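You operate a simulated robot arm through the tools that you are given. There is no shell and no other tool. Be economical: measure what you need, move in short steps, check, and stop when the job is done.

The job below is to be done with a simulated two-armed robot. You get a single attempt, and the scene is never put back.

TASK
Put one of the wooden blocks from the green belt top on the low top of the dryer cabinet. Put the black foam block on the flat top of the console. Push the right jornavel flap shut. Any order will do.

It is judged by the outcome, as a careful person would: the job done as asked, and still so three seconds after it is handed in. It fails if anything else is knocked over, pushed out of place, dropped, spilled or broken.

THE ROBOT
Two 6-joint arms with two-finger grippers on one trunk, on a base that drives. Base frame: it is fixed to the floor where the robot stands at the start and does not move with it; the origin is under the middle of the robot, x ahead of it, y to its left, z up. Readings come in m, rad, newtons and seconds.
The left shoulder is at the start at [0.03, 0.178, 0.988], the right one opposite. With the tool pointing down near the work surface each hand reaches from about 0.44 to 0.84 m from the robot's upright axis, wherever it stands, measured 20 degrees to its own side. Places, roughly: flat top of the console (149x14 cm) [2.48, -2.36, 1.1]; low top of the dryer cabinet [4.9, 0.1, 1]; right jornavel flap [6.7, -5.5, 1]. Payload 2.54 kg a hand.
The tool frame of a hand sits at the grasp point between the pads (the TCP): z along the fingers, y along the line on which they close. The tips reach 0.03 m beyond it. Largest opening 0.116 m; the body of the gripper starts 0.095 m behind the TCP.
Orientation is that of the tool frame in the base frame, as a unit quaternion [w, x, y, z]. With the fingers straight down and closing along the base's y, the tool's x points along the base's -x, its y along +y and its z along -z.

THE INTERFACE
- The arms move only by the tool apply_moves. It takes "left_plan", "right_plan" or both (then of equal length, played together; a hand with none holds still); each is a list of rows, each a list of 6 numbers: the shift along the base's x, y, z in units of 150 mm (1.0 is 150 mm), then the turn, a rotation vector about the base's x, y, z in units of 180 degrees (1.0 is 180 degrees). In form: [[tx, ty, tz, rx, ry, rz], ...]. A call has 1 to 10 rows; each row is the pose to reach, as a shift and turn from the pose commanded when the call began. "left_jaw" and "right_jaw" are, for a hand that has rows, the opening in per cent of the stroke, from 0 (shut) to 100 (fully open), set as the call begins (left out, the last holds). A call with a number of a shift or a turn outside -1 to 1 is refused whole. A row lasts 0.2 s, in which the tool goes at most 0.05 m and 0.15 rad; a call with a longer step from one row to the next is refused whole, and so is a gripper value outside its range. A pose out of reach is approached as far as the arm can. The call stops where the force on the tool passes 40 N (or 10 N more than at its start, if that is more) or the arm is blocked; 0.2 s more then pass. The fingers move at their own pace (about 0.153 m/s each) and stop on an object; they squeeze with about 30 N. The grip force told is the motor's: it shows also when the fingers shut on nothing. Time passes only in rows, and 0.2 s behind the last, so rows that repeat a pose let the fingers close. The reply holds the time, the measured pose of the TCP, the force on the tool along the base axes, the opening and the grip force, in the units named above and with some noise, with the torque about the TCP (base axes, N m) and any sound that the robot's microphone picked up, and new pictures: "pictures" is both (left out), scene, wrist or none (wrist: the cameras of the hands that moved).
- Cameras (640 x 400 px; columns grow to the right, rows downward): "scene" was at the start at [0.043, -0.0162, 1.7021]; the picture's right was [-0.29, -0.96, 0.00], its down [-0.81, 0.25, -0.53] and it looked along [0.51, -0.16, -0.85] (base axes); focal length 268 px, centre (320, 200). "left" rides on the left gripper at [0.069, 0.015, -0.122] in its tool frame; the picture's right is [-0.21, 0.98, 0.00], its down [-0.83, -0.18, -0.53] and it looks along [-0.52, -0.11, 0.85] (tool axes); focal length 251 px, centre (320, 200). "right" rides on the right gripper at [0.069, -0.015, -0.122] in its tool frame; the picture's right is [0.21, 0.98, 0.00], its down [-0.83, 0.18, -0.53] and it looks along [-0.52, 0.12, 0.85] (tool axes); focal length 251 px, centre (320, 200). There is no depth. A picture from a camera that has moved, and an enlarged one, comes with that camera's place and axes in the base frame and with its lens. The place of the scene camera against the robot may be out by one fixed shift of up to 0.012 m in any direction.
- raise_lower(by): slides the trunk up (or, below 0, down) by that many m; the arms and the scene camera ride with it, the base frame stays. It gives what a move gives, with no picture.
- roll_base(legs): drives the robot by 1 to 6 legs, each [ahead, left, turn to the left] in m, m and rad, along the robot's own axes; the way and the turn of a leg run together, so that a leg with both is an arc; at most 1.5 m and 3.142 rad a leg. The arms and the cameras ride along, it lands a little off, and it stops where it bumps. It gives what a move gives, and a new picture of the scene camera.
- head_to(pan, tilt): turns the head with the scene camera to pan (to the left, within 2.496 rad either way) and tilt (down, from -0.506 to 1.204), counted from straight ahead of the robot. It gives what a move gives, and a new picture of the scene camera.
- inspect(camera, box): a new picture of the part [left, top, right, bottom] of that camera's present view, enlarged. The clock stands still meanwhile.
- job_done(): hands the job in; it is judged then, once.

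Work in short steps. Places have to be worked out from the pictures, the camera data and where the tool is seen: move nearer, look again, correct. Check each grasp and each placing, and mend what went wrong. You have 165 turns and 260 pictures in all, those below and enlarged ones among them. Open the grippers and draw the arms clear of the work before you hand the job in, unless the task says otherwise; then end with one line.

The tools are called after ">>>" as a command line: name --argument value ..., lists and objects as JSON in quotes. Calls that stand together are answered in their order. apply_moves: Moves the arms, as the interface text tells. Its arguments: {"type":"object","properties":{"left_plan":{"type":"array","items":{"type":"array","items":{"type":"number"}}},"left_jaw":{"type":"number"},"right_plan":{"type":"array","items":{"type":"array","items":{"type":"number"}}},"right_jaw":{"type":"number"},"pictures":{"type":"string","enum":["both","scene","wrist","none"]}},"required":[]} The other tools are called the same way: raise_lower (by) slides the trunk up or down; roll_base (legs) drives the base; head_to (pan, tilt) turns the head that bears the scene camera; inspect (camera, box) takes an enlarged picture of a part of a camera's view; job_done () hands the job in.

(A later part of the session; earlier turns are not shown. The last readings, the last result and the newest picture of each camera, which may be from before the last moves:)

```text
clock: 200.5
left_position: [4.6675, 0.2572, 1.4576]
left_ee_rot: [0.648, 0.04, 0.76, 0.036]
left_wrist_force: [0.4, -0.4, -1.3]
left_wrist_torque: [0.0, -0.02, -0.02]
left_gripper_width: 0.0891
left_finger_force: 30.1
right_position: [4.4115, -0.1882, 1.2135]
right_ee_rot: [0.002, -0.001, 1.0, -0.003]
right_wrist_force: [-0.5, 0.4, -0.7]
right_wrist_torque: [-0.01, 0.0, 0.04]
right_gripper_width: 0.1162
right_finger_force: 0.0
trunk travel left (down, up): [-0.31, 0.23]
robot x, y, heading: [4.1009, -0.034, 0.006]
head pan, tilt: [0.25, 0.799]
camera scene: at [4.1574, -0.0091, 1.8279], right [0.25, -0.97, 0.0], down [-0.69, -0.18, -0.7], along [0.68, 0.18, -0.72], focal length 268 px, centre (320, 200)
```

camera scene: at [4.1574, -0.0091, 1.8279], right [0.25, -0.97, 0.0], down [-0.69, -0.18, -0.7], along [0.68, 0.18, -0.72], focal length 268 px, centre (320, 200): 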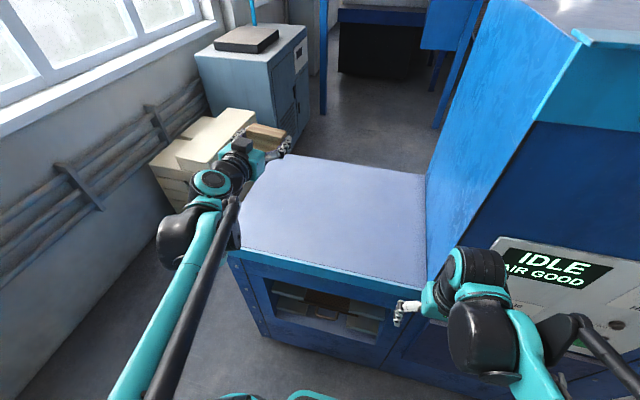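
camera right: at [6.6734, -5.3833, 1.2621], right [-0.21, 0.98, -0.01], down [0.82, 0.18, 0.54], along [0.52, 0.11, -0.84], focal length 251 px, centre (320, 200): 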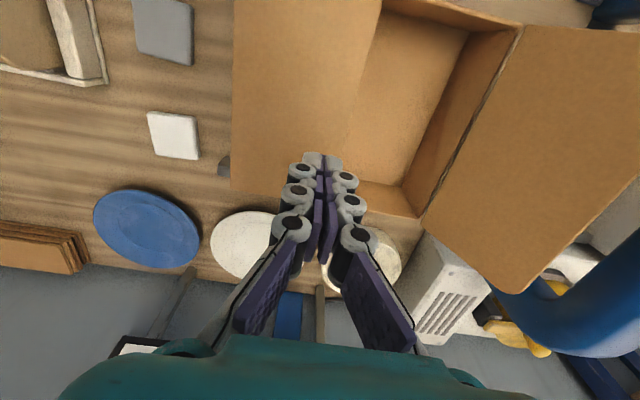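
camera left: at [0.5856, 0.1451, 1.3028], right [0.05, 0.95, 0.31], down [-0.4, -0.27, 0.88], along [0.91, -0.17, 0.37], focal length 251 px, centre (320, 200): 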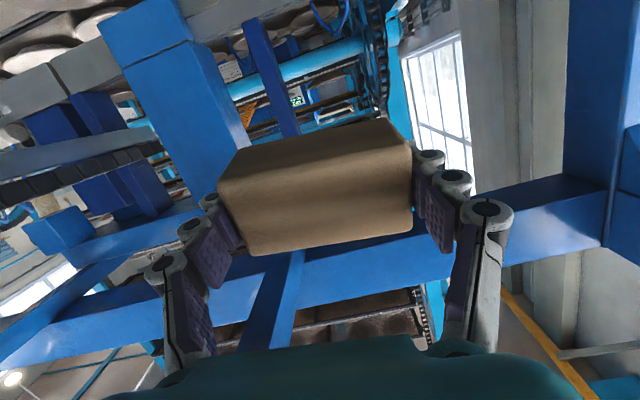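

The low top is free. Pitch the left hand back down (80°) while moving over the top at about (4.8,0.13), staying high.

>>> apply_moves --left_plan '[[0.1, -0.1, 0, 0, 0.045, 0], [0.2, -0.2, 0, 0, 0.09, 0], [0.3, -0.3, -0.1, 0, 0.135, 0], [0.4, -0.4, -0.2, 0, 0.18, 0], [0.5, -0.5, -0.3, 0, 0.225, 0], [0.6, -0.6, -0.45, 0, 0.27, 0], [0.7, -0.7, -0.6, 0, 0.315, 0], [0.8, -0.8, -0.75, 0, 0.36, 0], [0.9, -0.9, -0.9, 0, 0.405, 0], [1.0, -0.9, -1.0, 0, 0.45, 0]]'

```text
clock: 202.7
left_position: [4.8206, 0.1237, 1.3057]
left_ee_rot: [-0.003, 0.054, 0.999, 0.001]
left_wrist_force: [0.1, 0.8, -1.6]
left_wrist_torque: [-0.06, 0.07, -0.01]
left_gripper_width: 0.0889
left_finger_force: 29.6
right_position: [4.4154, -0.1881, 1.2131]
right_ee_rot: [-0.001, -0.002, 1.0, -0.003]
right_wrist_force: [0.1, -0.1, 0.0]
right_wrist_torque: [0.01, 0.07, -0.03]
right_gripper_width: 0.1157
right_finger_force: 0.0
trunk travel left (down, up): [-0.31, 0.23]
robot x, y, heading: [4.1011, -0.031, 0.01]
head pan, tilt: [0.25, 0.799]
camera scene: at [4.1621, -0.0085, 1.8277], right [0.25, -0.97, 0.0], down [-0.7, -0.18, -0.7], along [0.67, 0.18, -0.72], focal length 268 px, centre (320, 200)
camera left: at [4.7562, 0.1461, 1.4283], right [0.32, 0.95, 0.0], down [0.81, -0.27, 0.53], along [0.5, -0.17, -0.85], focal length 251 px, centre (320, 200)
```

scene: 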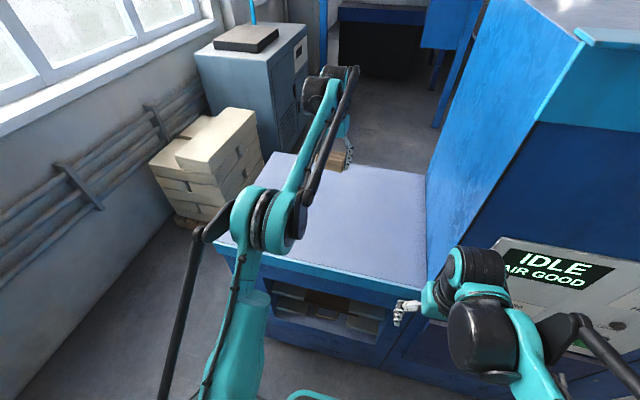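
left: 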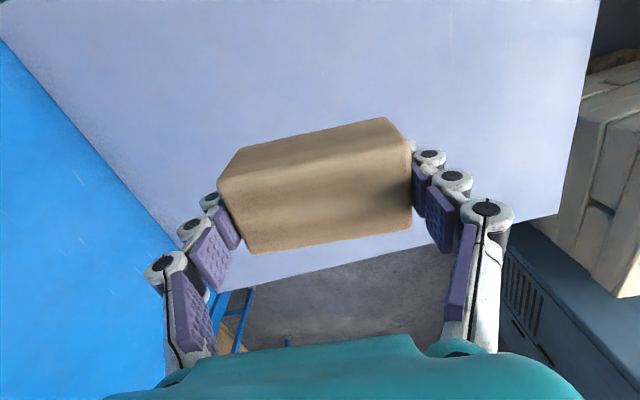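

Hand is vertical over the low top. Descend to ~1.12, then creep down until contact.

>>> apply_moves --left_plan '[[0, 0, -0.25, 0, 0, 0], [0, 0, -0.5, 0, 0, 0], [0, 0, -0.75, 0, 0, 0], [0, 0, -1.0, 0, 0, 0]]' --pictures "none"

>>> apply_moves --left_plan '[[0, 0, -0.15, 0, 0, 0], [0, 0, -0.25, 0, 0, 0], [0, 0, -0.3, 0, 0, 0], [0, 0, -0.35, 0, 0, 0]]'

```text
clock: 203.7
left_position: [4.8214, 0.1227, 1.1582]
left_ee_rot: [-0.002, 0.053, 0.999, 0.001]
left_wrist_force: [-0.5, 0.1, -1.7]
left_wrist_torque: [-0.02, 0.03, 0.0]
left_gripper_width: 0.0893
left_finger_force: 29.8
right_position: [4.4145, -0.1884, 1.2133]
right_ee_rot: [0.001, -0.001, 1.0, -0.003]
right_wrist_force: [-0.6, 0.0, -0.3]
right_wrist_torque: [0.01, -0.03, -0.02]
right_gripper_width: 0.116
right_finger_force: 0.0
trunk travel left (down, up): [-0.31, 0.23]
robot x, y, heading: [4.1009, -0.0342, 0.009]
head pan, tilt: [0.25, 0.799]
```

```text
clock: 204.7
left_position: [4.8195, 0.1235, 1.1043]
left_ee_rot: [-0.001, 0.054, 0.999, 0.001]
left_wrist_force: [-1.0, 0.0, -1.2]
left_wrist_torque: [-0.01, 0.02, 0.03]
left_gripper_width: 0.0892
left_finger_force: 29.9
right_position: [4.412, -0.1876, 1.2138]
right_ee_rot: [0.001, -0.001, 1.0, -0.003]
right_wrist_force: [0.1, -0.4, -0.5]
right_wrist_torque: [-0.02, 0.03, 0.01]
right_gripper_width: 0.116
right_finger_force: 0.1
trunk travel left (down, up): [-0.31, 0.23]
robot x, y, heading: [4.1024, -0.0326, 0.011]
head pan, tilt: [0.25, 0.799]
camera scene: at [4.1587, -0.0092, 1.8278], right [0.25, -0.97, 0.0], down [-0.69, -0.18, -0.7], along [0.67, 0.18, -0.72], focal length 268 px, centre (320, 200)
camera left: at [4.7537, 0.145, 1.2274], right [0.32, 0.95, 0.0], down [0.8, -0.27, 0.53], along [0.5, -0.17, -0.85], focal length 251 px, centre (320, 200)
```

scene: 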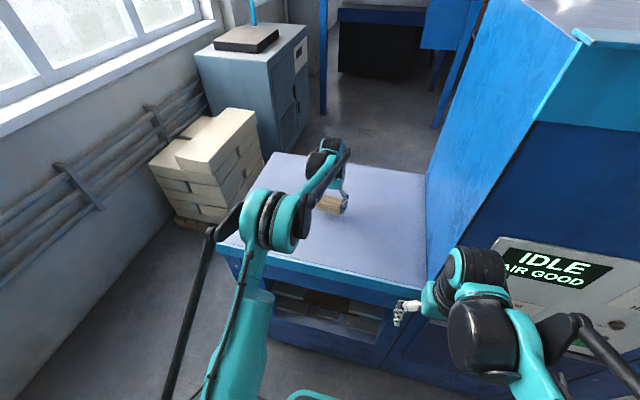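
left: 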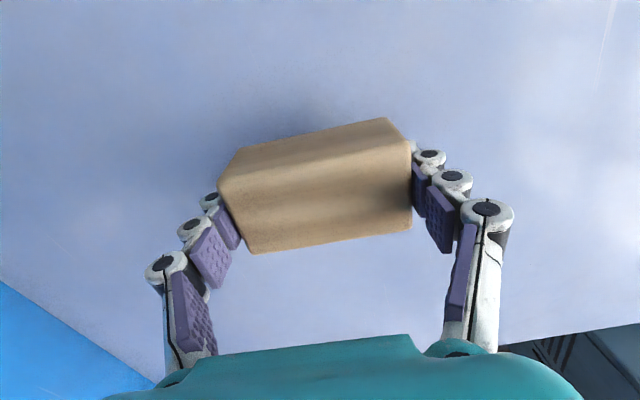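

Still in the air with the shadow approaching. Creep down further in 4–5 mm steps until contact.

>>> apply_moves --left_plan '[[0, 0, -0.06, 0, 0, 0], [0, 0, -0.12, 0, 0, 0], [0, 0, -0.17, 0, 0, 0], [0, 0, -0.21, 0, 0, 0], [0, 0, -0.25, 0, 0, 0], [0, 0, -0.28, 0, 0, 0], [0, 0, -0.31, 0, 0, 0], [0, 0, -0.34, 0, 0, 0], [0, 0, -0.37, 0, 0, 0], [0, 0, -0.4, 0, 0, 0]]' --pictures "wrist"

```text
clock: 205.9
left_position: [4.8176, 0.1229, 1.0716]
left_ee_rot: [0.002, 0.052, 0.999, 0.001]
left_wrist_force: [-3.6, 0.4, 18.5]
left_wrist_torque: [-0.62, 0.13, -0.1]
left_gripper_width: 0.0894
left_finger_force: 29.9
right_position: [4.4097, -0.1894, 1.2133]
right_ee_rot: [0.002, -0.002, 1.0, -0.003]
right_wrist_force: [-0.1, -0.4, 0.1]
right_wrist_torque: [0.01, -0.03, -0.02]
right_gripper_width: 0.116
right_finger_force: 0.0
trunk travel left (down, up): [-0.31, 0.23]
robot x, y, heading: [4.1021, -0.0368, 0.01]
head pan, tilt: [0.25, 0.799]
stopped in row 6 (left hand): the force on the tool passed its limit at 47 N (the readings are from after the stop); the commanded pose is now the measured one
camera left: at [4.7519, 0.145, 1.1942], right [0.32, 0.95, 0.0], down [0.8, -0.27, 0.54], along [0.51, -0.17, -0.84], focal length 251 px, centre (320, 200)
```

left: 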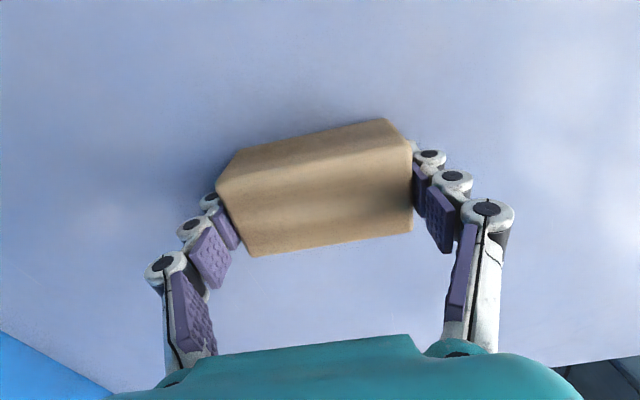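

Contact: the block is on the top (z≈1.03 surface). Open the jaws and rise straight up.

>>> apply_moves --left_plan '[[0, 0, 0.0, 0, 0, 0], [0, 0, 0.0, 0, 0, 0], [0, 0, 0.0, 0, 0, 0]]' --left_jaw 100 --pictures "none"

>>> apply_moves --left_plan '[[0, 0, 0.1, 0, 0, 0], [0, 0, 0.3, 0, 0, 0], [0, 0, 0.6, 0, 0, 0], [0, 0, 0.9, 0, 0, 0], [0, 0, 1.0, 0, 0, 0]]'

```text
clock: 206.7
left_position: [4.8203, 0.1225, 1.0688]
left_ee_rot: [0.001, 0.054, 0.999, 0.001]
left_wrist_force: [-0.2, 0.1, -0.6]
left_wrist_torque: [0.01, 0.03, 0.0]
left_gripper_width: 0.116
left_finger_force: 0.1
right_position: [4.4127, -0.1875, 1.2138]
right_ee_rot: [0.0, -0.001, 1.0, -0.002]
right_wrist_force: [0.9, -0.6, -0.4]
right_wrist_torque: [-0.01, -0.01, 0.03]
right_gripper_width: 0.1159
right_finger_force: 0.1
trunk travel left (down, up): [-0.31, 0.23]
robot x, y, heading: [4.1059, -0.0339, 0.005]
head pan, tilt: [0.25, 0.799]
```

```text
clock: 207.9
left_position: [4.8192, 0.1236, 1.2214]
left_ee_rot: [0.001, 0.054, 0.999, 0.001]
left_wrist_force: [-0.1, 0.3, -0.2]
left_wrist_torque: [0.02, 0.03, -0.01]
left_gripper_width: 0.116
left_finger_force: 0.0
right_position: [4.4125, -0.1899, 1.2136]
right_ee_rot: [0.002, -0.002, 1.0, -0.003]
right_wrist_force: [-0.7, -0.3, 0.3]
right_wrist_torque: [0.0, 0.01, 0.01]
right_gripper_width: 0.1159
right_finger_force: 0.0
trunk travel left (down, up): [-0.31, 0.23]
robot x, y, heading: [4.1014, -0.0348, 0.004]
head pan, tilt: [0.25, 0.799]
camera scene: at [4.1582, -0.0093, 1.8278], right [0.25, -0.97, 0.0], down [-0.69, -0.18, -0.7], along [0.67, 0.18, -0.72], focal length 268 px, centre (320, 200)
camera left: at [4.7538, 0.1452, 1.3425], right [0.32, 0.95, 0.0], down [0.8, -0.27, 0.53], along [0.51, -0.17, -0.85], focal length 251 px, centre (320, 200)
```

scene: 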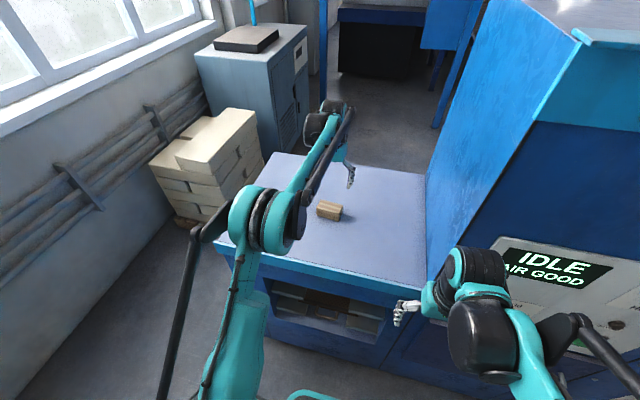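
left: 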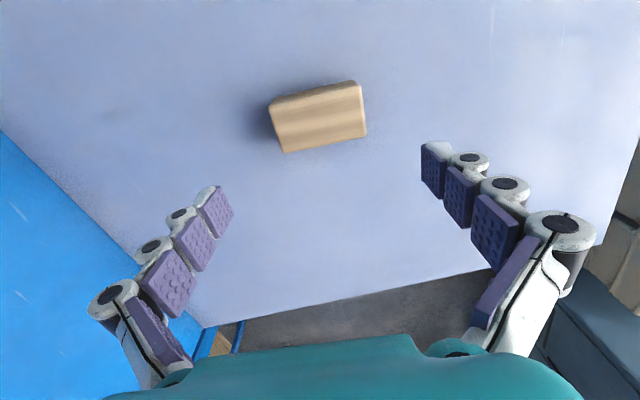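

The wooden block sits well on the low top. As for the foam: my earlier wrist views (clock 18–20 s) showed a black block on the green belt behind the READY cabinet, about (0.78,−0.55,0.83). I'll retract the left hand and drive back to the machine's front.

>>> apply_moves --left_plan '[[0, 0, 0.3, 0, 0, 0], [-0.3, 0.0, 0.4, 0, 0, 0], [-0.6, 0.05, 0.4, 0, 0, 0], [-0.9, 0.1, 0.4, 0, 0, 0], [-1.0, 0.1, 0.4, 0, 0, 0]]' --pictures "none"

>>> roll_base --legs '[[-0.33, 0.0, 0.0], [-0.03, -1.3, 0.0], [0.0, -1.4, 0.0], [0.0, -1.3, 0.0]]'

```text
clock: 209.1
left_position: [4.6696, 0.1381, 1.2782]
left_ee_rot: [0.0, 0.053, 0.999, 0.001]
left_wrist_force: [0.0, 0.1, -0.6]
left_wrist_torque: [0.0, 0.0, 0.01]
left_gripper_width: 0.116
left_finger_force: 0.1
right_position: [4.413, -0.1892, 1.2133]
right_ee_rot: [0.0, -0.003, 1.0, -0.003]
right_wrist_force: [0.3, -0.7, 0.5]
right_wrist_torque: [0.03, 0.0, 0.0]
right_gripper_width: 0.1162
right_finger_force: 0.1
trunk travel left (down, up): [-0.31, 0.23]
robot x, y, heading: [4.1028, -0.0328, 0.012]
head pan, tilt: [0.25, 0.799]
```

```text
clock: 230.2
left_position: [4.3065, -3.8695, 1.2794]
left_ee_rot: [0.001, 0.06, 0.998, 0.0]
left_wrist_force: [-0.8, 0.4, 1.0]
left_wrist_torque: [0.0, -0.02, -0.02]
left_gripper_width: 0.1158
left_finger_force: 0.0
right_position: [4.0441, -4.1932, 1.2136]
right_ee_rot: [0.001, 0.006, 1.0, -0.003]
right_wrist_force: [-0.1, -0.2, -0.2]
right_wrist_torque: [0.03, -0.02, -0.02]
right_gripper_width: 0.1158
right_finger_force: 0.2
trunk travel left (down, up): [-0.31, 0.23]
robot x, y, heading: [3.7349, -4.0364, -0.012]
head pan, tilt: [0.25, 0.799]
camera scene: at [3.7914, -4.0102, 1.8279], right [0.24, -0.97, 0.0], down [-0.7, -0.17, -0.7], along [0.68, 0.17, -0.72], focal length 268 px, centre (320, 200)
```

scene: 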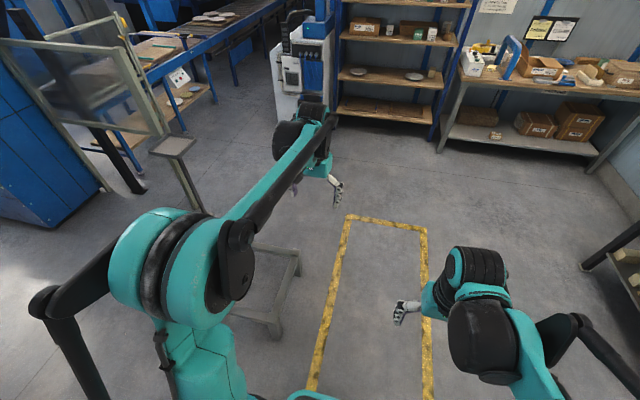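

Now back along the aisle and around to the machine's front.

>>> roll_base --legs '[[-1.4, 0.3, 0.012], [-1.45, 0.0, 0.0], [-1.4, 0.0, 0.0], [0.0, 1.4, 0.0], [0.0, 1.3, 0.0]]'

>>> head_to --pan 0.35 --tilt 0.4

>>> inspect --camera "scene" --box '[160, 160, 480, 360]'

```text
clock: 263.5
left_position: [0.0873, -0.8519, 1.279]
left_ee_rot: [0.001, 0.065, 0.998, 0.001]
left_wrist_force: [-0.6, 0.3, 0.4]
left_wrist_torque: [0.0, 0.01, 0.01]
left_gripper_width: 0.1157
left_finger_force: 0.1
right_position: [-0.1771, -1.1728, 1.2138]
right_ee_rot: [0.001, 0.01, 1.0, -0.004]
right_wrist_force: [-0.4, 0.7, -0.1]
right_wrist_torque: [-0.01, 0.03, -0.01]
right_gripper_width: 0.1161
right_finger_force: 0.1
trunk travel left (down, up): [-0.31, 0.23]
robot x, y, heading: [-0.4839, -1.0123, -0.019]
head pan, tilt: [0.25, 0.799]
camera scene: at [-0.4275, -0.9871, 1.8278], right [0.23, -0.97, 0.0], down [-0.7, -0.17, -0.7], along [0.68, 0.16, -0.72], focal length 268 px, centre (320, 200)
```

scene: 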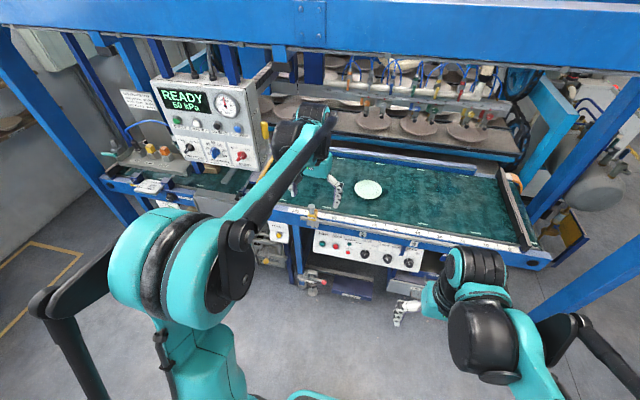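

```text
clock: 264.3
left_position: [0.0885, -0.8518, 1.279]
left_ee_rot: [0.001, 0.064, 0.998, 0.0]
left_wrist_force: [-0.6, 0.6, 0.3]
left_wrist_torque: [0.04, 0.01, -0.05]
left_gripper_width: 0.1159
left_finger_force: 0.1
right_position: [-0.1768, -1.1724, 1.2134]
right_ee_rot: [0.0, 0.01, 1.0, -0.003]
right_wrist_force: [-0.1, -0.6, 0.4]
right_wrist_torque: [-0.01, 0.0, 0.0]
right_gripper_width: 0.1158
right_finger_force: 0.1
trunk travel left (down, up): [-0.31, 0.23]
robot x, y, heading: [-0.4839, -1.0116, -0.019]
head pan, tilt: [0.351, 0.4]
camera scene: at [-0.4185, -0.9758, 1.8629], right [0.33, -0.94, 0.0], down [-0.37, -0.13, -0.92], along [0.87, 0.3, -0.39], focal length 268 px, centre (320, 200)
```

scene: 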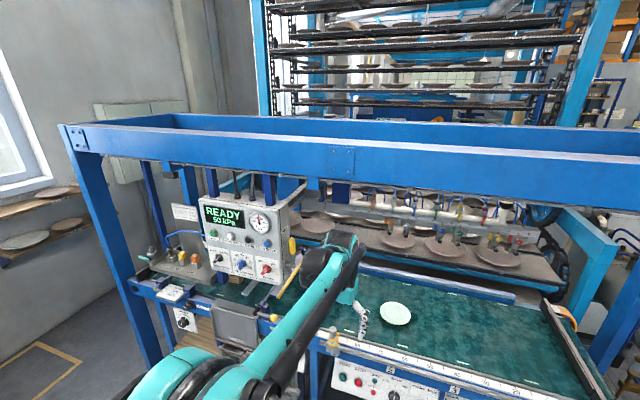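

```text
2.00 times, centred on (320, 260) of scene
camera zoom: at [-0.4185, -0.9758, 1.8629], right [0.33, -0.94, 0.0], down [-0.37, -0.13, -0.92], along [0.87, 0.3, -0.39], focal length 537 px, centre (320, 80)
```

zoom: 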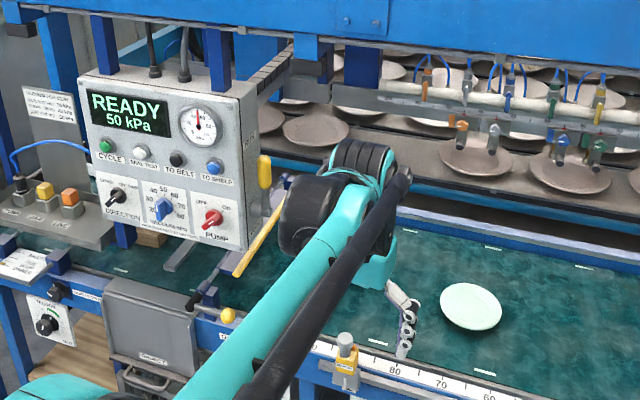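

The left arm hides the spot behind the cabinet. Shift the robot right 0.4 m to look past it.

>>> roll_base --legs '[[0.0, -0.35, 0.019]]'

>>> inspect --camera "scene" --box '[120, 170, 400, 345]'

```text
clock: 266.6
left_position: [0.0828, -1.1929, 1.2793]
left_ee_rot: [0.0, 0.056, 0.998, 0.002]
left_wrist_force: [-0.1, 0.0, -0.6]
left_wrist_torque: [0.03, 0.0, -0.02]
left_gripper_width: 0.1161
left_finger_force: 0.1
right_position: [-0.1772, -1.5179, 1.2123]
right_ee_rot: [0.0, 0.001, 1.0, -0.002]
right_wrist_force: [-0.5, 0.3, -0.3]
right_wrist_torque: [0.01, 0.0, -0.01]
right_gripper_width: 0.116
right_finger_force: 0.2
trunk travel left (down, up): [-0.31, 0.23]
robot x, y, heading: [-0.4843, -1.3612, 0.0]
head pan, tilt: [0.351, 0.4]
camera scene: at [-0.4219, -1.325, 1.863], right [0.34, -0.94, 0.0], down [-0.37, -0.13, -0.92], along [0.87, 0.32, -0.39], focal length 268 px, centre (320, 200)
```

scene: 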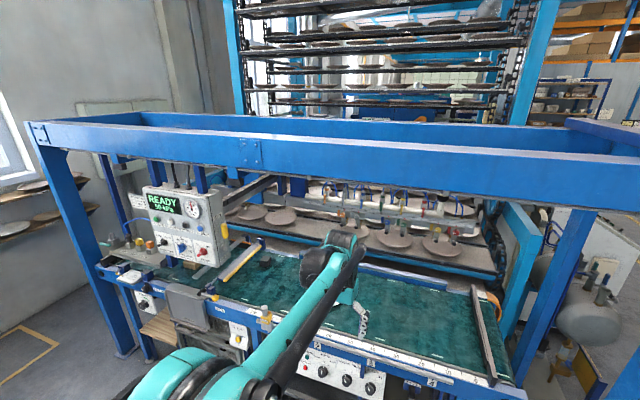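

```text
2.29 times, centred on (260, 258) of scene
camera zoom: at [-0.4219, -1.325, 1.863], right [0.34, -0.94, 0.0], down [-0.37, -0.13, -0.92], along [0.87, 0.32, -0.39], focal length 614 px, centre (457, 69)
```

zoom: 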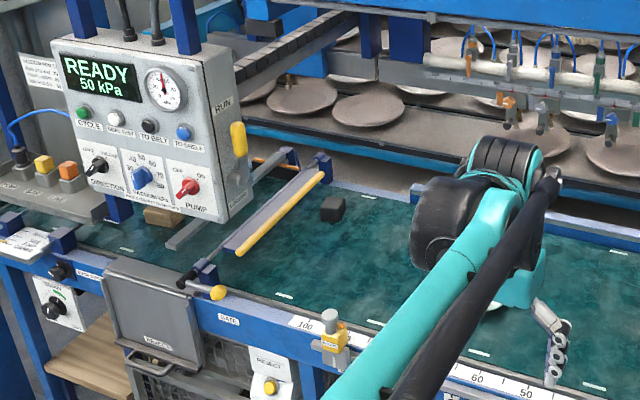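

The black block is on the belt at about (0.79,−0.53), right next to the yellow-edged gate. The right arm (its elbow swings to the right, away from the cabinet) fits best with the robot around (0.06,−0.6). First retract the left hand close to the body so it clears the cabinet.

>>> apply_moves --left_plan '[[-0.3, 0.05, 0, 0, 0, 0], [-0.6, 0.1, 0, 0, 0, 0], [-0.9, 0.2, 0, 0, 0, 0], [-1.0, 0.3, 0, 0, 0, 0]]' --pictures "none"

>>> apply_moves --left_plan '[[-0.3, 0.05, 0, 0, 0, 0.02], [-0.6, 0.1, 0, 0, 0, 0.03], [-0.9, 0.2, 0, 0, 0, 0.03], [-1.0, 0.3, 0, 0, 0, 0.03]]' --pictures "scene"

```text
clock: 267.6
left_position: [-0.0675, -1.1473, 1.2784]
left_ee_rot: [0.001, 0.057, 0.998, 0.001]
left_wrist_force: [0.6, -0.2, 0.1]
left_wrist_torque: [-0.03, 0.0, -0.01]
left_gripper_width: 0.1162
left_finger_force: 0.1
right_position: [-0.1771, -1.517, 1.2137]
right_ee_rot: [0.001, 0.002, 1.0, -0.003]
right_wrist_force: [-0.2, -0.3, 0.4]
right_wrist_torque: [0.02, 0.04, -0.01]
right_gripper_width: 0.1159
right_finger_force: 0.1
trunk travel left (down, up): [-0.31, 0.23]
robot x, y, heading: [-0.4833, -1.3612, 0.001]
head pan, tilt: [0.351, 0.4]
```

```text
clock: 268.6
left_position: [-0.2162, -1.1029, 1.2782]
left_ee_rot: [0.001, 0.009, 1.0, 0.002]
left_wrist_force: [-0.1, 0.1, -0.7]
left_wrist_torque: [-0.01, -0.01, 0.0]
left_gripper_width: 0.1158
left_finger_force: 0.0
right_position: [-0.1777, -1.5163, 1.2134]
right_ee_rot: [0.001, 0.002, 1.0, -0.002]
right_wrist_force: [0.5, 0.1, 0.4]
right_wrist_torque: [0.0, 0.05, 0.0]
right_gripper_width: 0.1159
right_finger_force: 0.0
trunk travel left (down, up): [-0.31, 0.23]
robot x, y, heading: [-0.4871, -1.3605, 0.0]
head pan, tilt: [0.351, 0.4]
camera scene: at [-0.4213, -1.3243, 1.8629], right [0.34, -0.94, 0.0], down [-0.37, -0.13, -0.92], along [0.86, 0.32, -0.39], focal length 268 px, centre (320, 200)
```

scene: 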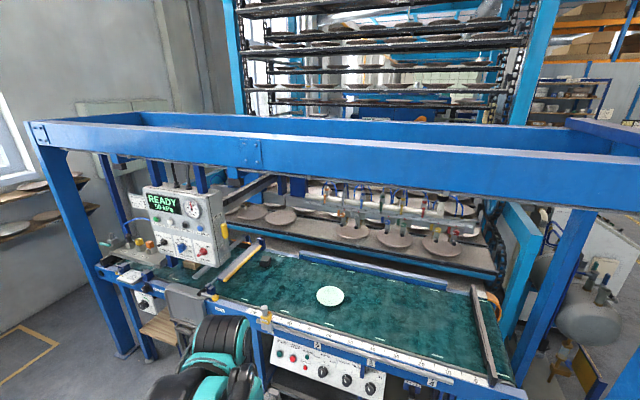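

Zoom in again for an unobstructed look.

>>> inspect --camera "scene" --box '[130, 180, 350, 330]'

```text
2.67 times, centred on (240, 255) of scene
camera zoom: at [-0.4213, -1.3243, 1.8629], right [0.34, -0.94, 0.0], down [-0.37, -0.13, -0.92], along [0.86, 0.32, -0.39], focal length 716 px, centre (533, 53)
```

zoom: 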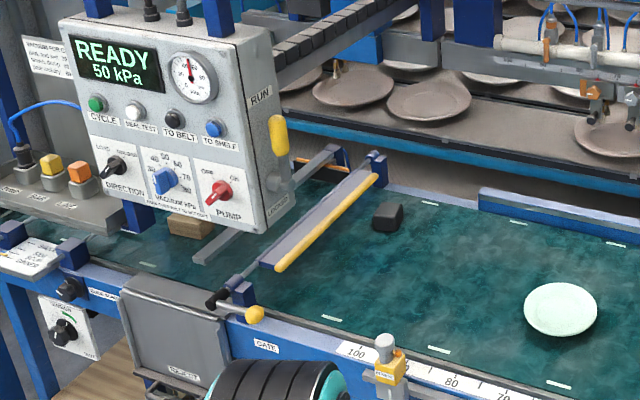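

Foam ≈(0.775,−0.51), gate rod ≈4 cm to its left, cabinet's right face y≈−0.50. I'll drive to about (0.04,−0.62).

>>> roll_base --legs '[[0.0, 0.74, 0.0], [0.4, 0.0, 0.0], [0.12, 0.0, 0.0]]'

>>> head_to --pan -0.05 --tilt 0.8

```text
clock: 275.5
left_position: [0.3074, -0.3752, 1.278]
left_ee_rot: [0.0, 0.011, 1.0, 0.001]
left_wrist_force: [-0.2, -0.6, -0.2]
left_wrist_torque: [0.01, -0.02, 0.0]
left_gripper_width: 0.116
left_finger_force: 0.1
right_position: [0.3429, -0.7893, 1.2151]
right_ee_rot: [0.001, 0.003, 1.0, -0.003]
right_wrist_force: [0.4, -0.2, -0.9]
right_wrist_torque: [-0.01, -0.01, -0.03]
right_gripper_width: 0.116
right_finger_force: 0.0
trunk travel left (down, up): [-0.31, 0.23]
robot x, y, heading: [0.0348, -0.6351, -0.005]
head pan, tilt: [0.351, 0.4]
camera scene: at [0.0997, -0.5958, 1.863], right [0.34, -0.94, 0.0], down [-0.37, -0.13, -0.92], along [0.87, 0.31, -0.39], focal length 268 px, centre (320, 200)
```

scene: 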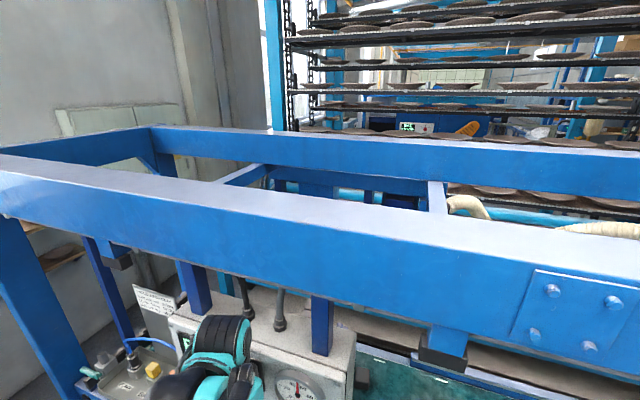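

```text
clock: 276.4
left_position: [0.3057, -0.3749, 1.2796]
left_ee_rot: [0.001, 0.011, 1.0, 0.001]
left_wrist_force: [-1.0, 0.5, 0.5]
left_wrist_torque: [-0.02, 0.0, -0.02]
left_gripper_width: 0.116
left_finger_force: 0.1
right_position: [0.3429, -0.7889, 1.2134]
right_ee_rot: [0.001, 0.004, 1.0, -0.003]
right_wrist_force: [-0.9, 0.4, -0.3]
right_wrist_torque: [-0.04, 0.01, 0.0]
right_gripper_width: 0.116
right_finger_force: 0.1
trunk travel left (down, up): [-0.31, 0.23]
robot x, y, heading: [0.0375, -0.6283, 0.001]
head pan, tilt: [-0.051, 0.799]
camera scene: at [0.0922, -0.6316, 1.8279], right [-0.05, -1.0, 0.0], down [-0.71, 0.04, -0.7], along [0.7, -0.04, -0.72], focal length 268 px, centre (320, 200)
```

scene: 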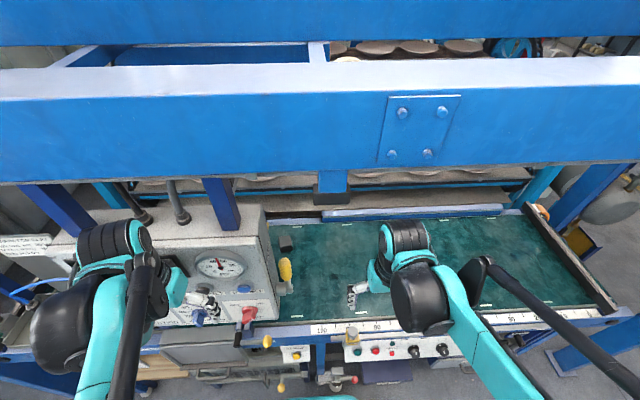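

Clear view; a clamp hangs at about (0.43,−0.675, z≥1.5) so I keep the right forearm low. Move the right hand forward over the belt while yawing +81° (closing along x).

>>> apply_moves --right_plan '[[0.1, 0.05, -0.1, 0, 0, 0.045], [0.25, 0.1, -0.2, 0, 0, 0.09], [0.4, 0.15, -0.3, 0, 0, 0.135], [0.55, 0.2, -0.4, 0, 0, 0.18], [0.7, 0.2, -0.5, 0, 0, 0.225], [0.85, 0.2, -0.6, 0, 0, 0.27], [1.0, 0.2, -0.7, 0, 0, 0.315], [1.0, 0.2, -0.7, 0, 0, 0.36], [1.0, 0.2, -0.7, 0, 0, 0.405], [1.0, 0.2, -0.7, 0, 0, 0.45]]'

```text
clock: 278.6
left_position: [0.3065, -0.3752, 1.2789]
left_ee_rot: [0.001, 0.011, 1.0, 0.001]
left_wrist_force: [-1.0, 0.7, -0.1]
left_wrist_torque: [0.01, 0.0, -0.01]
left_gripper_width: 0.116
left_finger_force: 0.0
right_position: [0.4925, -0.7606, 1.1084]
right_ee_rot: [0.003, -0.648, 0.762, -0.001]
right_wrist_force: [0.9, -0.1, 0.6]
right_wrist_torque: [0.01, -0.04, -0.02]
right_gripper_width: 0.1161
right_finger_force: 0.0
trunk travel left (down, up): [-0.31, 0.23]
robot x, y, heading: [0.0345, -0.63, -0.007]
head pan, tilt: [-0.051, 0.799]
camera scene: at [0.0927, -0.6317, 1.8279], right [-0.06, -1.0, 0.0], down [-0.72, 0.04, -0.7], along [0.7, -0.04, -0.72], focal length 268 px, centre (320, 200)
camera right: at [0.4957, -0.8305, 1.2301], right [-1.0, -0.05, -0.01], down [-0.05, 0.84, 0.54], along [-0.02, 0.53, -0.84], focal length 251 px, centre (320, 200)
```

scene: 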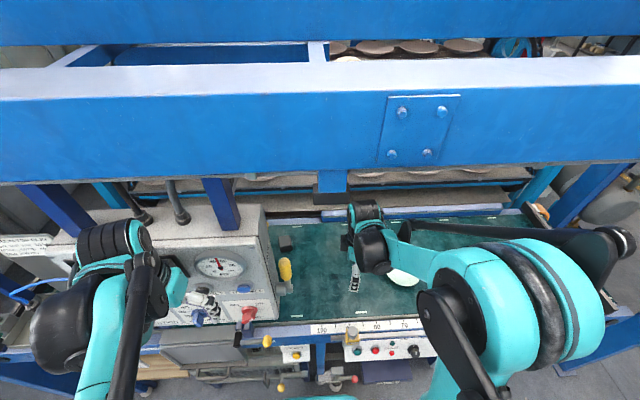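
right: 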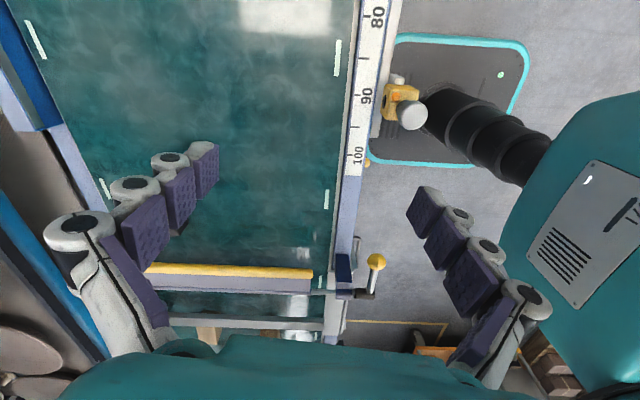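

Continue forward 15 cm (foam is hidden behind the finger at the moment).

>>> apply_moves --right_plan '[[0.3, 0.05, 0, 0, 0, 0.02], [0.6, 0.1, 0, 0, 0, 0.04], [0.9, 0.15, 0, 0, 0, 0.05], [1.0, 0.2, 0, 0, 0, 0.05]]'

```text
clock: 279.6
left_position: [0.3057, -0.3749, 1.2784]
left_ee_rot: [0.0, 0.012, 1.0, 0.001]
left_wrist_force: [-0.6, -0.5, -0.7]
left_wrist_torque: [0.01, -0.02, 0.03]
left_gripper_width: 0.1161
left_finger_force: 0.1
right_position: [0.6431, -0.7297, 1.1086]
right_ee_rot: [0.002, -0.705, 0.709, -0.002]
right_wrist_force: [-0.5, -0.5, -0.7]
right_wrist_torque: [0.01, 0.01, 0.0]
right_gripper_width: 0.1159
right_finger_force: 0.0
trunk travel left (down, up): [-0.31, 0.23]
robot x, y, heading: [0.0322, -0.633, -0.008]
head pan, tilt: [-0.051, 0.799]
camera scene: at [0.0928, -0.6314, 1.8279], right [-0.06, -1.0, 0.0], down [-0.72, 0.04, -0.7], along [0.7, -0.04, -0.72], focal length 268 px, centre (320, 200)
camera right: at [0.6564, -0.7984, 1.2292], right [-0.98, -0.21, -0.01], down [-0.18, 0.83, 0.53], along [-0.11, 0.52, -0.84], focal length 251 px, centre (320, 200)
```

scene: 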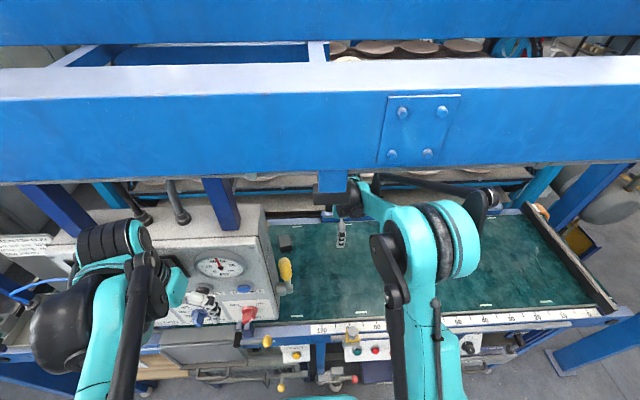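
right: 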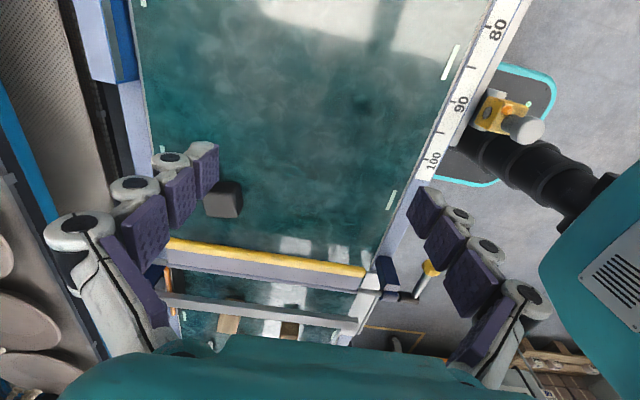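

Foam reads (0.783,−0.512,~0.83), about 65 mm across. Move over it: forward, left and down in steps.

>>> apply_moves --right_plan '[[0.25, 0.1, -0.1, 0, 0, 0], [0.5, 0.2, -0.25, 0, 0, 0], [0.75, 0.3, -0.4, 0, 0, 0], [0.93, 0.5, -0.5, 0, 0, 0], [0.93, 0.75, -0.55, 0, 0, 0], [0.93, 1.0, -0.6, 0, 0, 0]]'

```text
clock: 281.0
left_position: [0.3079, -0.3731, 1.2786]
left_ee_rot: [0.0, 0.012, 1.0, 0.001]
left_wrist_force: [0.2, 1.4, -0.4]
left_wrist_torque: [-0.06, 0.02, 0.0]
left_gripper_width: 0.1159
left_finger_force: 0.0
right_position: [0.7818, -0.5774, 1.0171]
right_ee_rot: [0.003, -0.704, 0.71, -0.001]
right_wrist_force: [0.2, 0.1, 0.2]
right_wrist_torque: [-0.01, 0.0, -0.01]
right_gripper_width: 0.1158
right_finger_force: 0.0
trunk travel left (down, up): [-0.31, 0.23]
robot x, y, heading: [0.0375, -0.6324, -0.0]
head pan, tilt: [-0.051, 0.799]
camera scene: at [0.0943, -0.6299, 1.8278], right [-0.06, -1.0, 0.0], down [-0.72, 0.04, -0.7], along [0.7, -0.04, -0.72], focal length 268 px, centre (320, 200)
camera right: at [0.796, -0.6468, 1.1389], right [-0.98, -0.21, -0.01], down [-0.18, 0.83, 0.53], along [-0.11, 0.52, -0.85], focal length 251 px, centre (320, 200)
```

scene: 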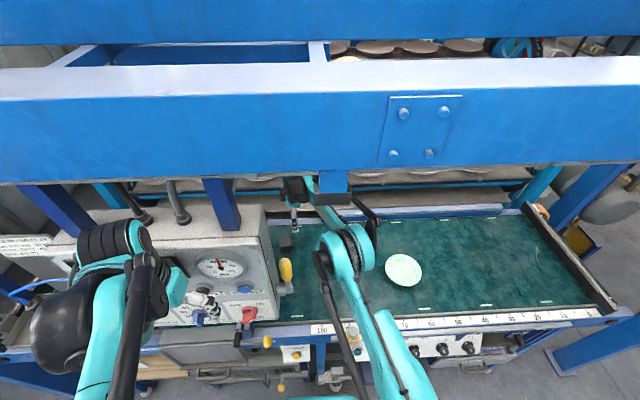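
right: 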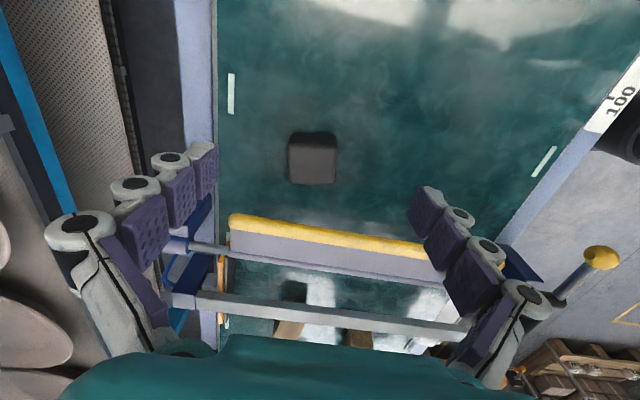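

Foam refined to (0.779,−0.52). Move 58 mm left and down to z≈0.91.

>>> apply_moves --right_plan '[[0, 0.2, -0.1, 0, 0, 0], [-0.01, 0.38, -0.25, 0, 0, 0], [-0.02, 0.39, -0.45, 0, 0, 0], [-0.02, 0.39, -0.65, 0, 0, 0], [-0.02, 0.39, -0.7, 0, 0, 0]]' --pictures "both"

```text
clock: 282.2
left_position: [0.3067, -0.3766, 1.279]
left_ee_rot: [0.001, 0.011, 1.0, 0.001]
left_wrist_force: [0.4, -0.1, 0.4]
left_wrist_torque: [0.03, -0.01, -0.04]
left_gripper_width: 0.1158
left_finger_force: 0.2
right_position: [0.7615, -0.5275, 0.924]
right_ee_rot: [0.004, -0.704, 0.71, 0.0]
right_wrist_force: [0.2, 0.6, 0.3]
right_wrist_torque: [0.0, 0.02, -0.01]
right_gripper_width: 0.116
right_finger_force: 0.0
right hand out of reach, approached as far as the arm can: row 3, 4, 5
trunk travel left (down, up): [-0.31, 0.23]
robot x, y, heading: [0.0365, -0.6329, -0.001]
head pan, tilt: [-0.051, 0.799]
camera scene: at [0.0929, -0.6319, 1.8279], right [-0.06, -1.0, 0.0], down [-0.72, 0.04, -0.7], along [0.7, -0.04, -0.72], focal length 268 px, centre (320, 200)
camera right: at [0.7747, -0.5974, 1.0441], right [-0.98, -0.21, -0.01], down [-0.18, 0.83, 0.54], along [-0.1, 0.53, -0.84], focal length 251 px, centre (320, 200)
```

scene: 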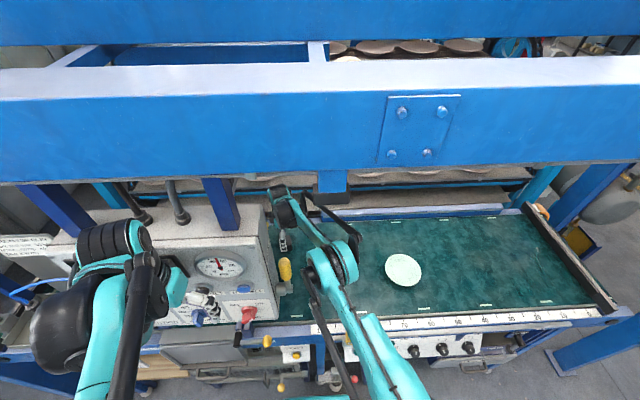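
right: 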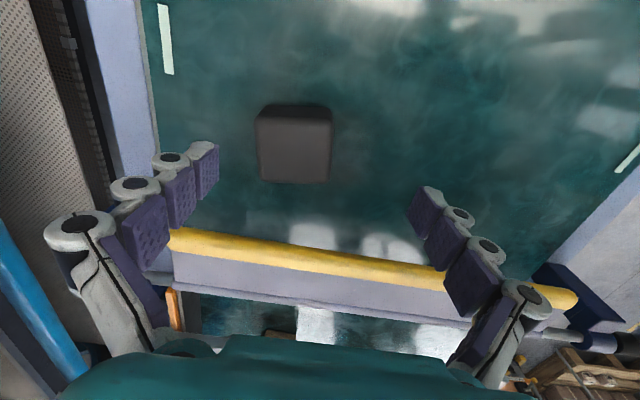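

Slightly out of reach. I'll pull the left hand back 5 cm, then drive the base ahead 5 cm.

>>> apply_moves --left_plan '[[-0.15, 0, 0, 0, 0, 0], [-0.35, 0, 0, 0, 0, 0]]' --pictures "none"

>>> roll_base --legs '[[0.05, 0.0, 0.0]]'

>>> apply_moves --right_plan '[[-0.12, 0.03, 0.0, 0, 0, 0], [-0.2, 0.05, 0, 0, 0, 0]]' --pictures "wrist"

```text
clock: 282.8
left_position: [0.2536, -0.3758, 1.2787]
left_ee_rot: [0.0, 0.011, 1.0, 0.001]
left_wrist_force: [-0.8, -0.7, 0.7]
left_wrist_torque: [0.0, 0.05, -0.03]
left_gripper_width: 0.1161
left_finger_force: 0.1
right_position: [0.7611, -0.5297, 0.9236]
right_ee_rot: [0.004, -0.704, 0.71, -0.001]
right_wrist_force: [0.1, 0.2, 0.1]
right_wrist_torque: [-0.01, -0.02, 0.01]
right_gripper_width: 0.1163
right_finger_force: 0.2
trunk travel left (down, up): [-0.31, 0.23]
robot x, y, heading: [0.0359, -0.6306, -0.004]
head pan, tilt: [-0.051, 0.799]
```

```text
clock: 283.8
left_position: [0.2981, -0.3744, 1.279]
left_ee_rot: [0.0, 0.015, 1.0, 0.001]
left_wrist_force: [0.3, -0.2, 0.5]
left_wrist_torque: [-0.01, -0.01, -0.03]
left_gripper_width: 0.1157
left_finger_force: 0.1
right_position: [0.8064, -0.5312, 0.9229]
right_ee_rot: [0.003, -0.701, 0.713, -0.003]
right_wrist_force: [-1.4, 0.8, 0.5]
right_wrist_torque: [-0.01, 0.01, 0.0]
right_gripper_width: 0.116
right_finger_force: 0.0
trunk travel left (down, up): [-0.31, 0.23]
robot x, y, heading: [0.0792, -0.6293, -0.012]
head pan, tilt: [-0.051, 0.799]
stopped in leg 1: the robot was blocked; the commanded pose is now the measured one
camera scene: at [0.1362, -0.6304, 1.8278], right [-0.06, -1.0, 0.0], down [-0.72, 0.04, -0.7], along [0.7, -0.04, -0.72], focal length 268 px, centre (320, 200)
```

scene: 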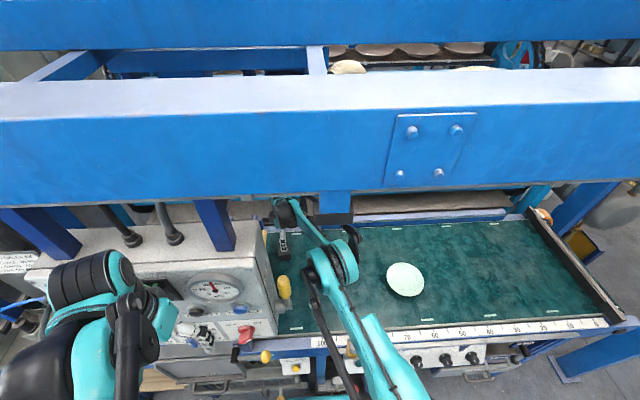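

```text
clock: 284.4
left_position: [0.2963, -0.375, 1.2793]
left_ee_rot: [0.001, 0.015, 1.0, 0.0]
left_wrist_force: [-0.2, 0.7, -0.6]
left_wrist_torque: [-0.02, -0.07, -0.02]
left_gripper_width: 0.1161
left_finger_force: 0.0
right_position: [0.7723, -0.5243, 0.9244]
right_ee_rot: [0.004, -0.701, 0.713, -0.002]
right_wrist_force: [0.0, -0.4, 0.3]
right_wrist_torque: [-0.02, -0.04, -0.02]
right_gripper_width: 0.116
right_finger_force: 0.0
trunk travel left (down, up): [-0.31, 0.23]
robot x, y, heading: [0.0743, -0.6297, -0.01]
head pan, tilt: [-0.051, 0.799]
camera right: at [0.7858, -0.5941, 1.0452], right [-0.98, -0.2, -0.01], down [-0.17, 0.83, 0.53], along [-0.1, 0.53, -0.85], focal length 251 px, centre (320, 200)
```

right: 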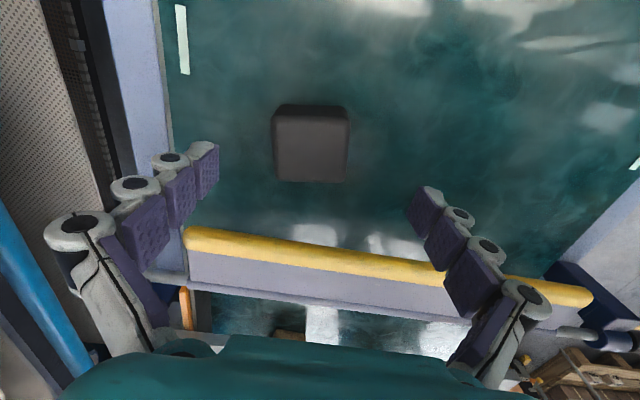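

Foam is now at (0.779,−0.519) directly below. Descend to z≈0.84 with small correction.

>>> apply_moves --right_plan '[[0.05, 0.03, -0.15, 0, 0, 0], [0.05, 0.03, -0.3, 0, 0, 0], [0.05, 0.03, -0.42, 0, 0, 0], [0.05, 0.03, -0.52, 0, 0, 0]]' --pictures "wrist"

```text
clock: 285.4
left_position: [0.2992, -0.3754, 1.2805]
left_ee_rot: [0.001, 0.014, 1.0, 0.001]
left_wrist_force: [0.3, 0.7, 0.5]
left_wrist_torque: [0.01, 0.01, -0.01]
left_gripper_width: 0.1161
left_finger_force: 0.1
right_position: [0.7635, -0.5274, 0.8598]
right_ee_rot: [0.004, -0.701, 0.713, -0.002]
right_wrist_force: [-0.4, 0.7, -0.1]
right_wrist_torque: [-0.01, 0.02, -0.02]
right_gripper_width: 0.1159
right_finger_force: 0.2
right hand out of reach, approached as far as the arm can: row 2, 3, 4
trunk travel left (down, up): [-0.31, 0.23]
robot x, y, heading: [0.0783, -0.6316, -0.009]
head pan, tilt: [-0.051, 0.799]
camera right: at [0.7765, -0.5978, 0.9816], right [-0.98, -0.2, -0.01], down [-0.17, 0.83, 0.54], along [-0.1, 0.53, -0.84], focal length 251 px, centre (320, 200)
```

right: 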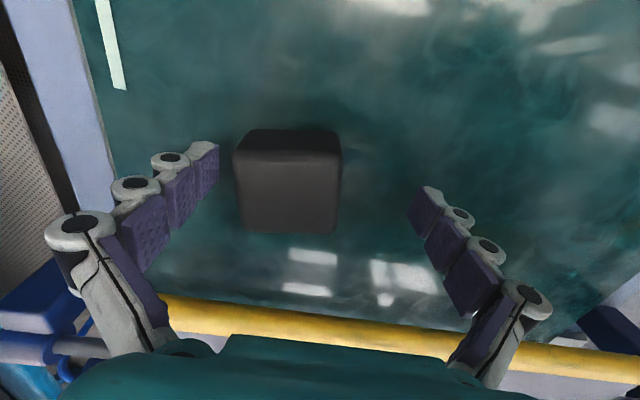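

Reach is limited by the shoulder height; raise the hand 5 cm, lower the trunk 6 cm, then extend again.

>>> apply_moves --right_plan '[[0, 0, 0.15, 0, 0, 0], [0, 0, 0.35, 0, 0, 0]]' --pictures "none"

>>> raise_lower --by -0.07

>>> apply_moves --right_plan '[[0.08, 0.03, 0, 0, 0, 0], [0.12, 0.05, -0.05, 0, 0, 0]]' --pictures "wrist"

```text
clock: 286.0
left_position: [0.2987, -0.3757, 1.2791]
left_ee_rot: [0.0, 0.015, 1.0, 0.0]
left_wrist_force: [-0.8, -0.5, 0.0]
left_wrist_torque: [0.02, -0.06, -0.02]
left_gripper_width: 0.116
left_finger_force: 0.0
right_position: [0.7629, -0.5282, 0.9132]
right_ee_rot: [0.004, -0.702, 0.712, -0.002]
right_wrist_force: [0.0, 0.8, 0.8]
right_wrist_torque: [0.04, 0.0, 0.0]
right_gripper_width: 0.1157
right_finger_force: 0.0
trunk travel left (down, up): [-0.31, 0.23]
robot x, y, heading: [0.0767, -0.6318, -0.006]
head pan, tilt: [-0.051, 0.799]
```

```text
clock: 287.1
left_position: [0.2986, -0.3761, 1.2105]
left_ee_rot: [0.001, 0.014, 1.0, 0.001]
left_wrist_force: [0.0, -0.1, -0.2]
left_wrist_torque: [0.0, -0.01, 0.02]
left_gripper_width: 0.1159
left_finger_force: 0.1
right_position: [0.7618, -0.5273, 0.845]
right_ee_rot: [0.004, -0.702, 0.712, -0.002]
right_wrist_force: [-0.1, 0.2, -0.4]
right_wrist_torque: [0.04, 0.01, -0.03]
right_gripper_width: 0.116
right_finger_force: 0.1
trunk travel left (down, up): [-0.24, 0.3]
robot x, y, heading: [0.08, -0.6296, -0.012]
head pan, tilt: [-0.051, 0.799]
```

```text
clock: 287.7
left_position: [0.2986, -0.3753, 1.209]
left_ee_rot: [0.001, 0.015, 1.0, 0.001]
left_wrist_force: [0.3, 0.4, -0.4]
left_wrist_torque: [-0.02, -0.01, 0.02]
left_gripper_width: 0.1159
left_finger_force: 0.1
right_position: [0.7811, -0.5208, 0.8351]
right_ee_rot: [0.004, -0.701, 0.713, -0.002]
right_wrist_force: [0.0, -0.3, -0.2]
right_wrist_torque: [0.06, 0.03, -0.02]
right_gripper_width: 0.1159
right_finger_force: 0.0
trunk travel left (down, up): [-0.24, 0.3]
robot x, y, heading: [0.0777, -0.634, -0.011]
head pan, tilt: [-0.051, 0.799]
camera right: at [0.7948, -0.5903, 0.9571], right [-0.98, -0.2, -0.01], down [-0.17, 0.83, 0.53], along [-0.1, 0.53, -0.84], focal length 251 px, centre (320, 200)
```

right: 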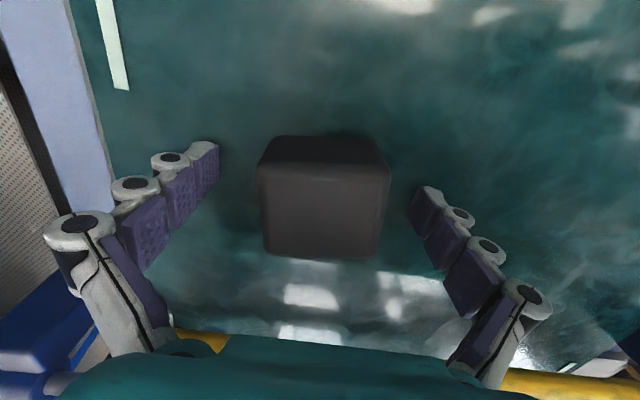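

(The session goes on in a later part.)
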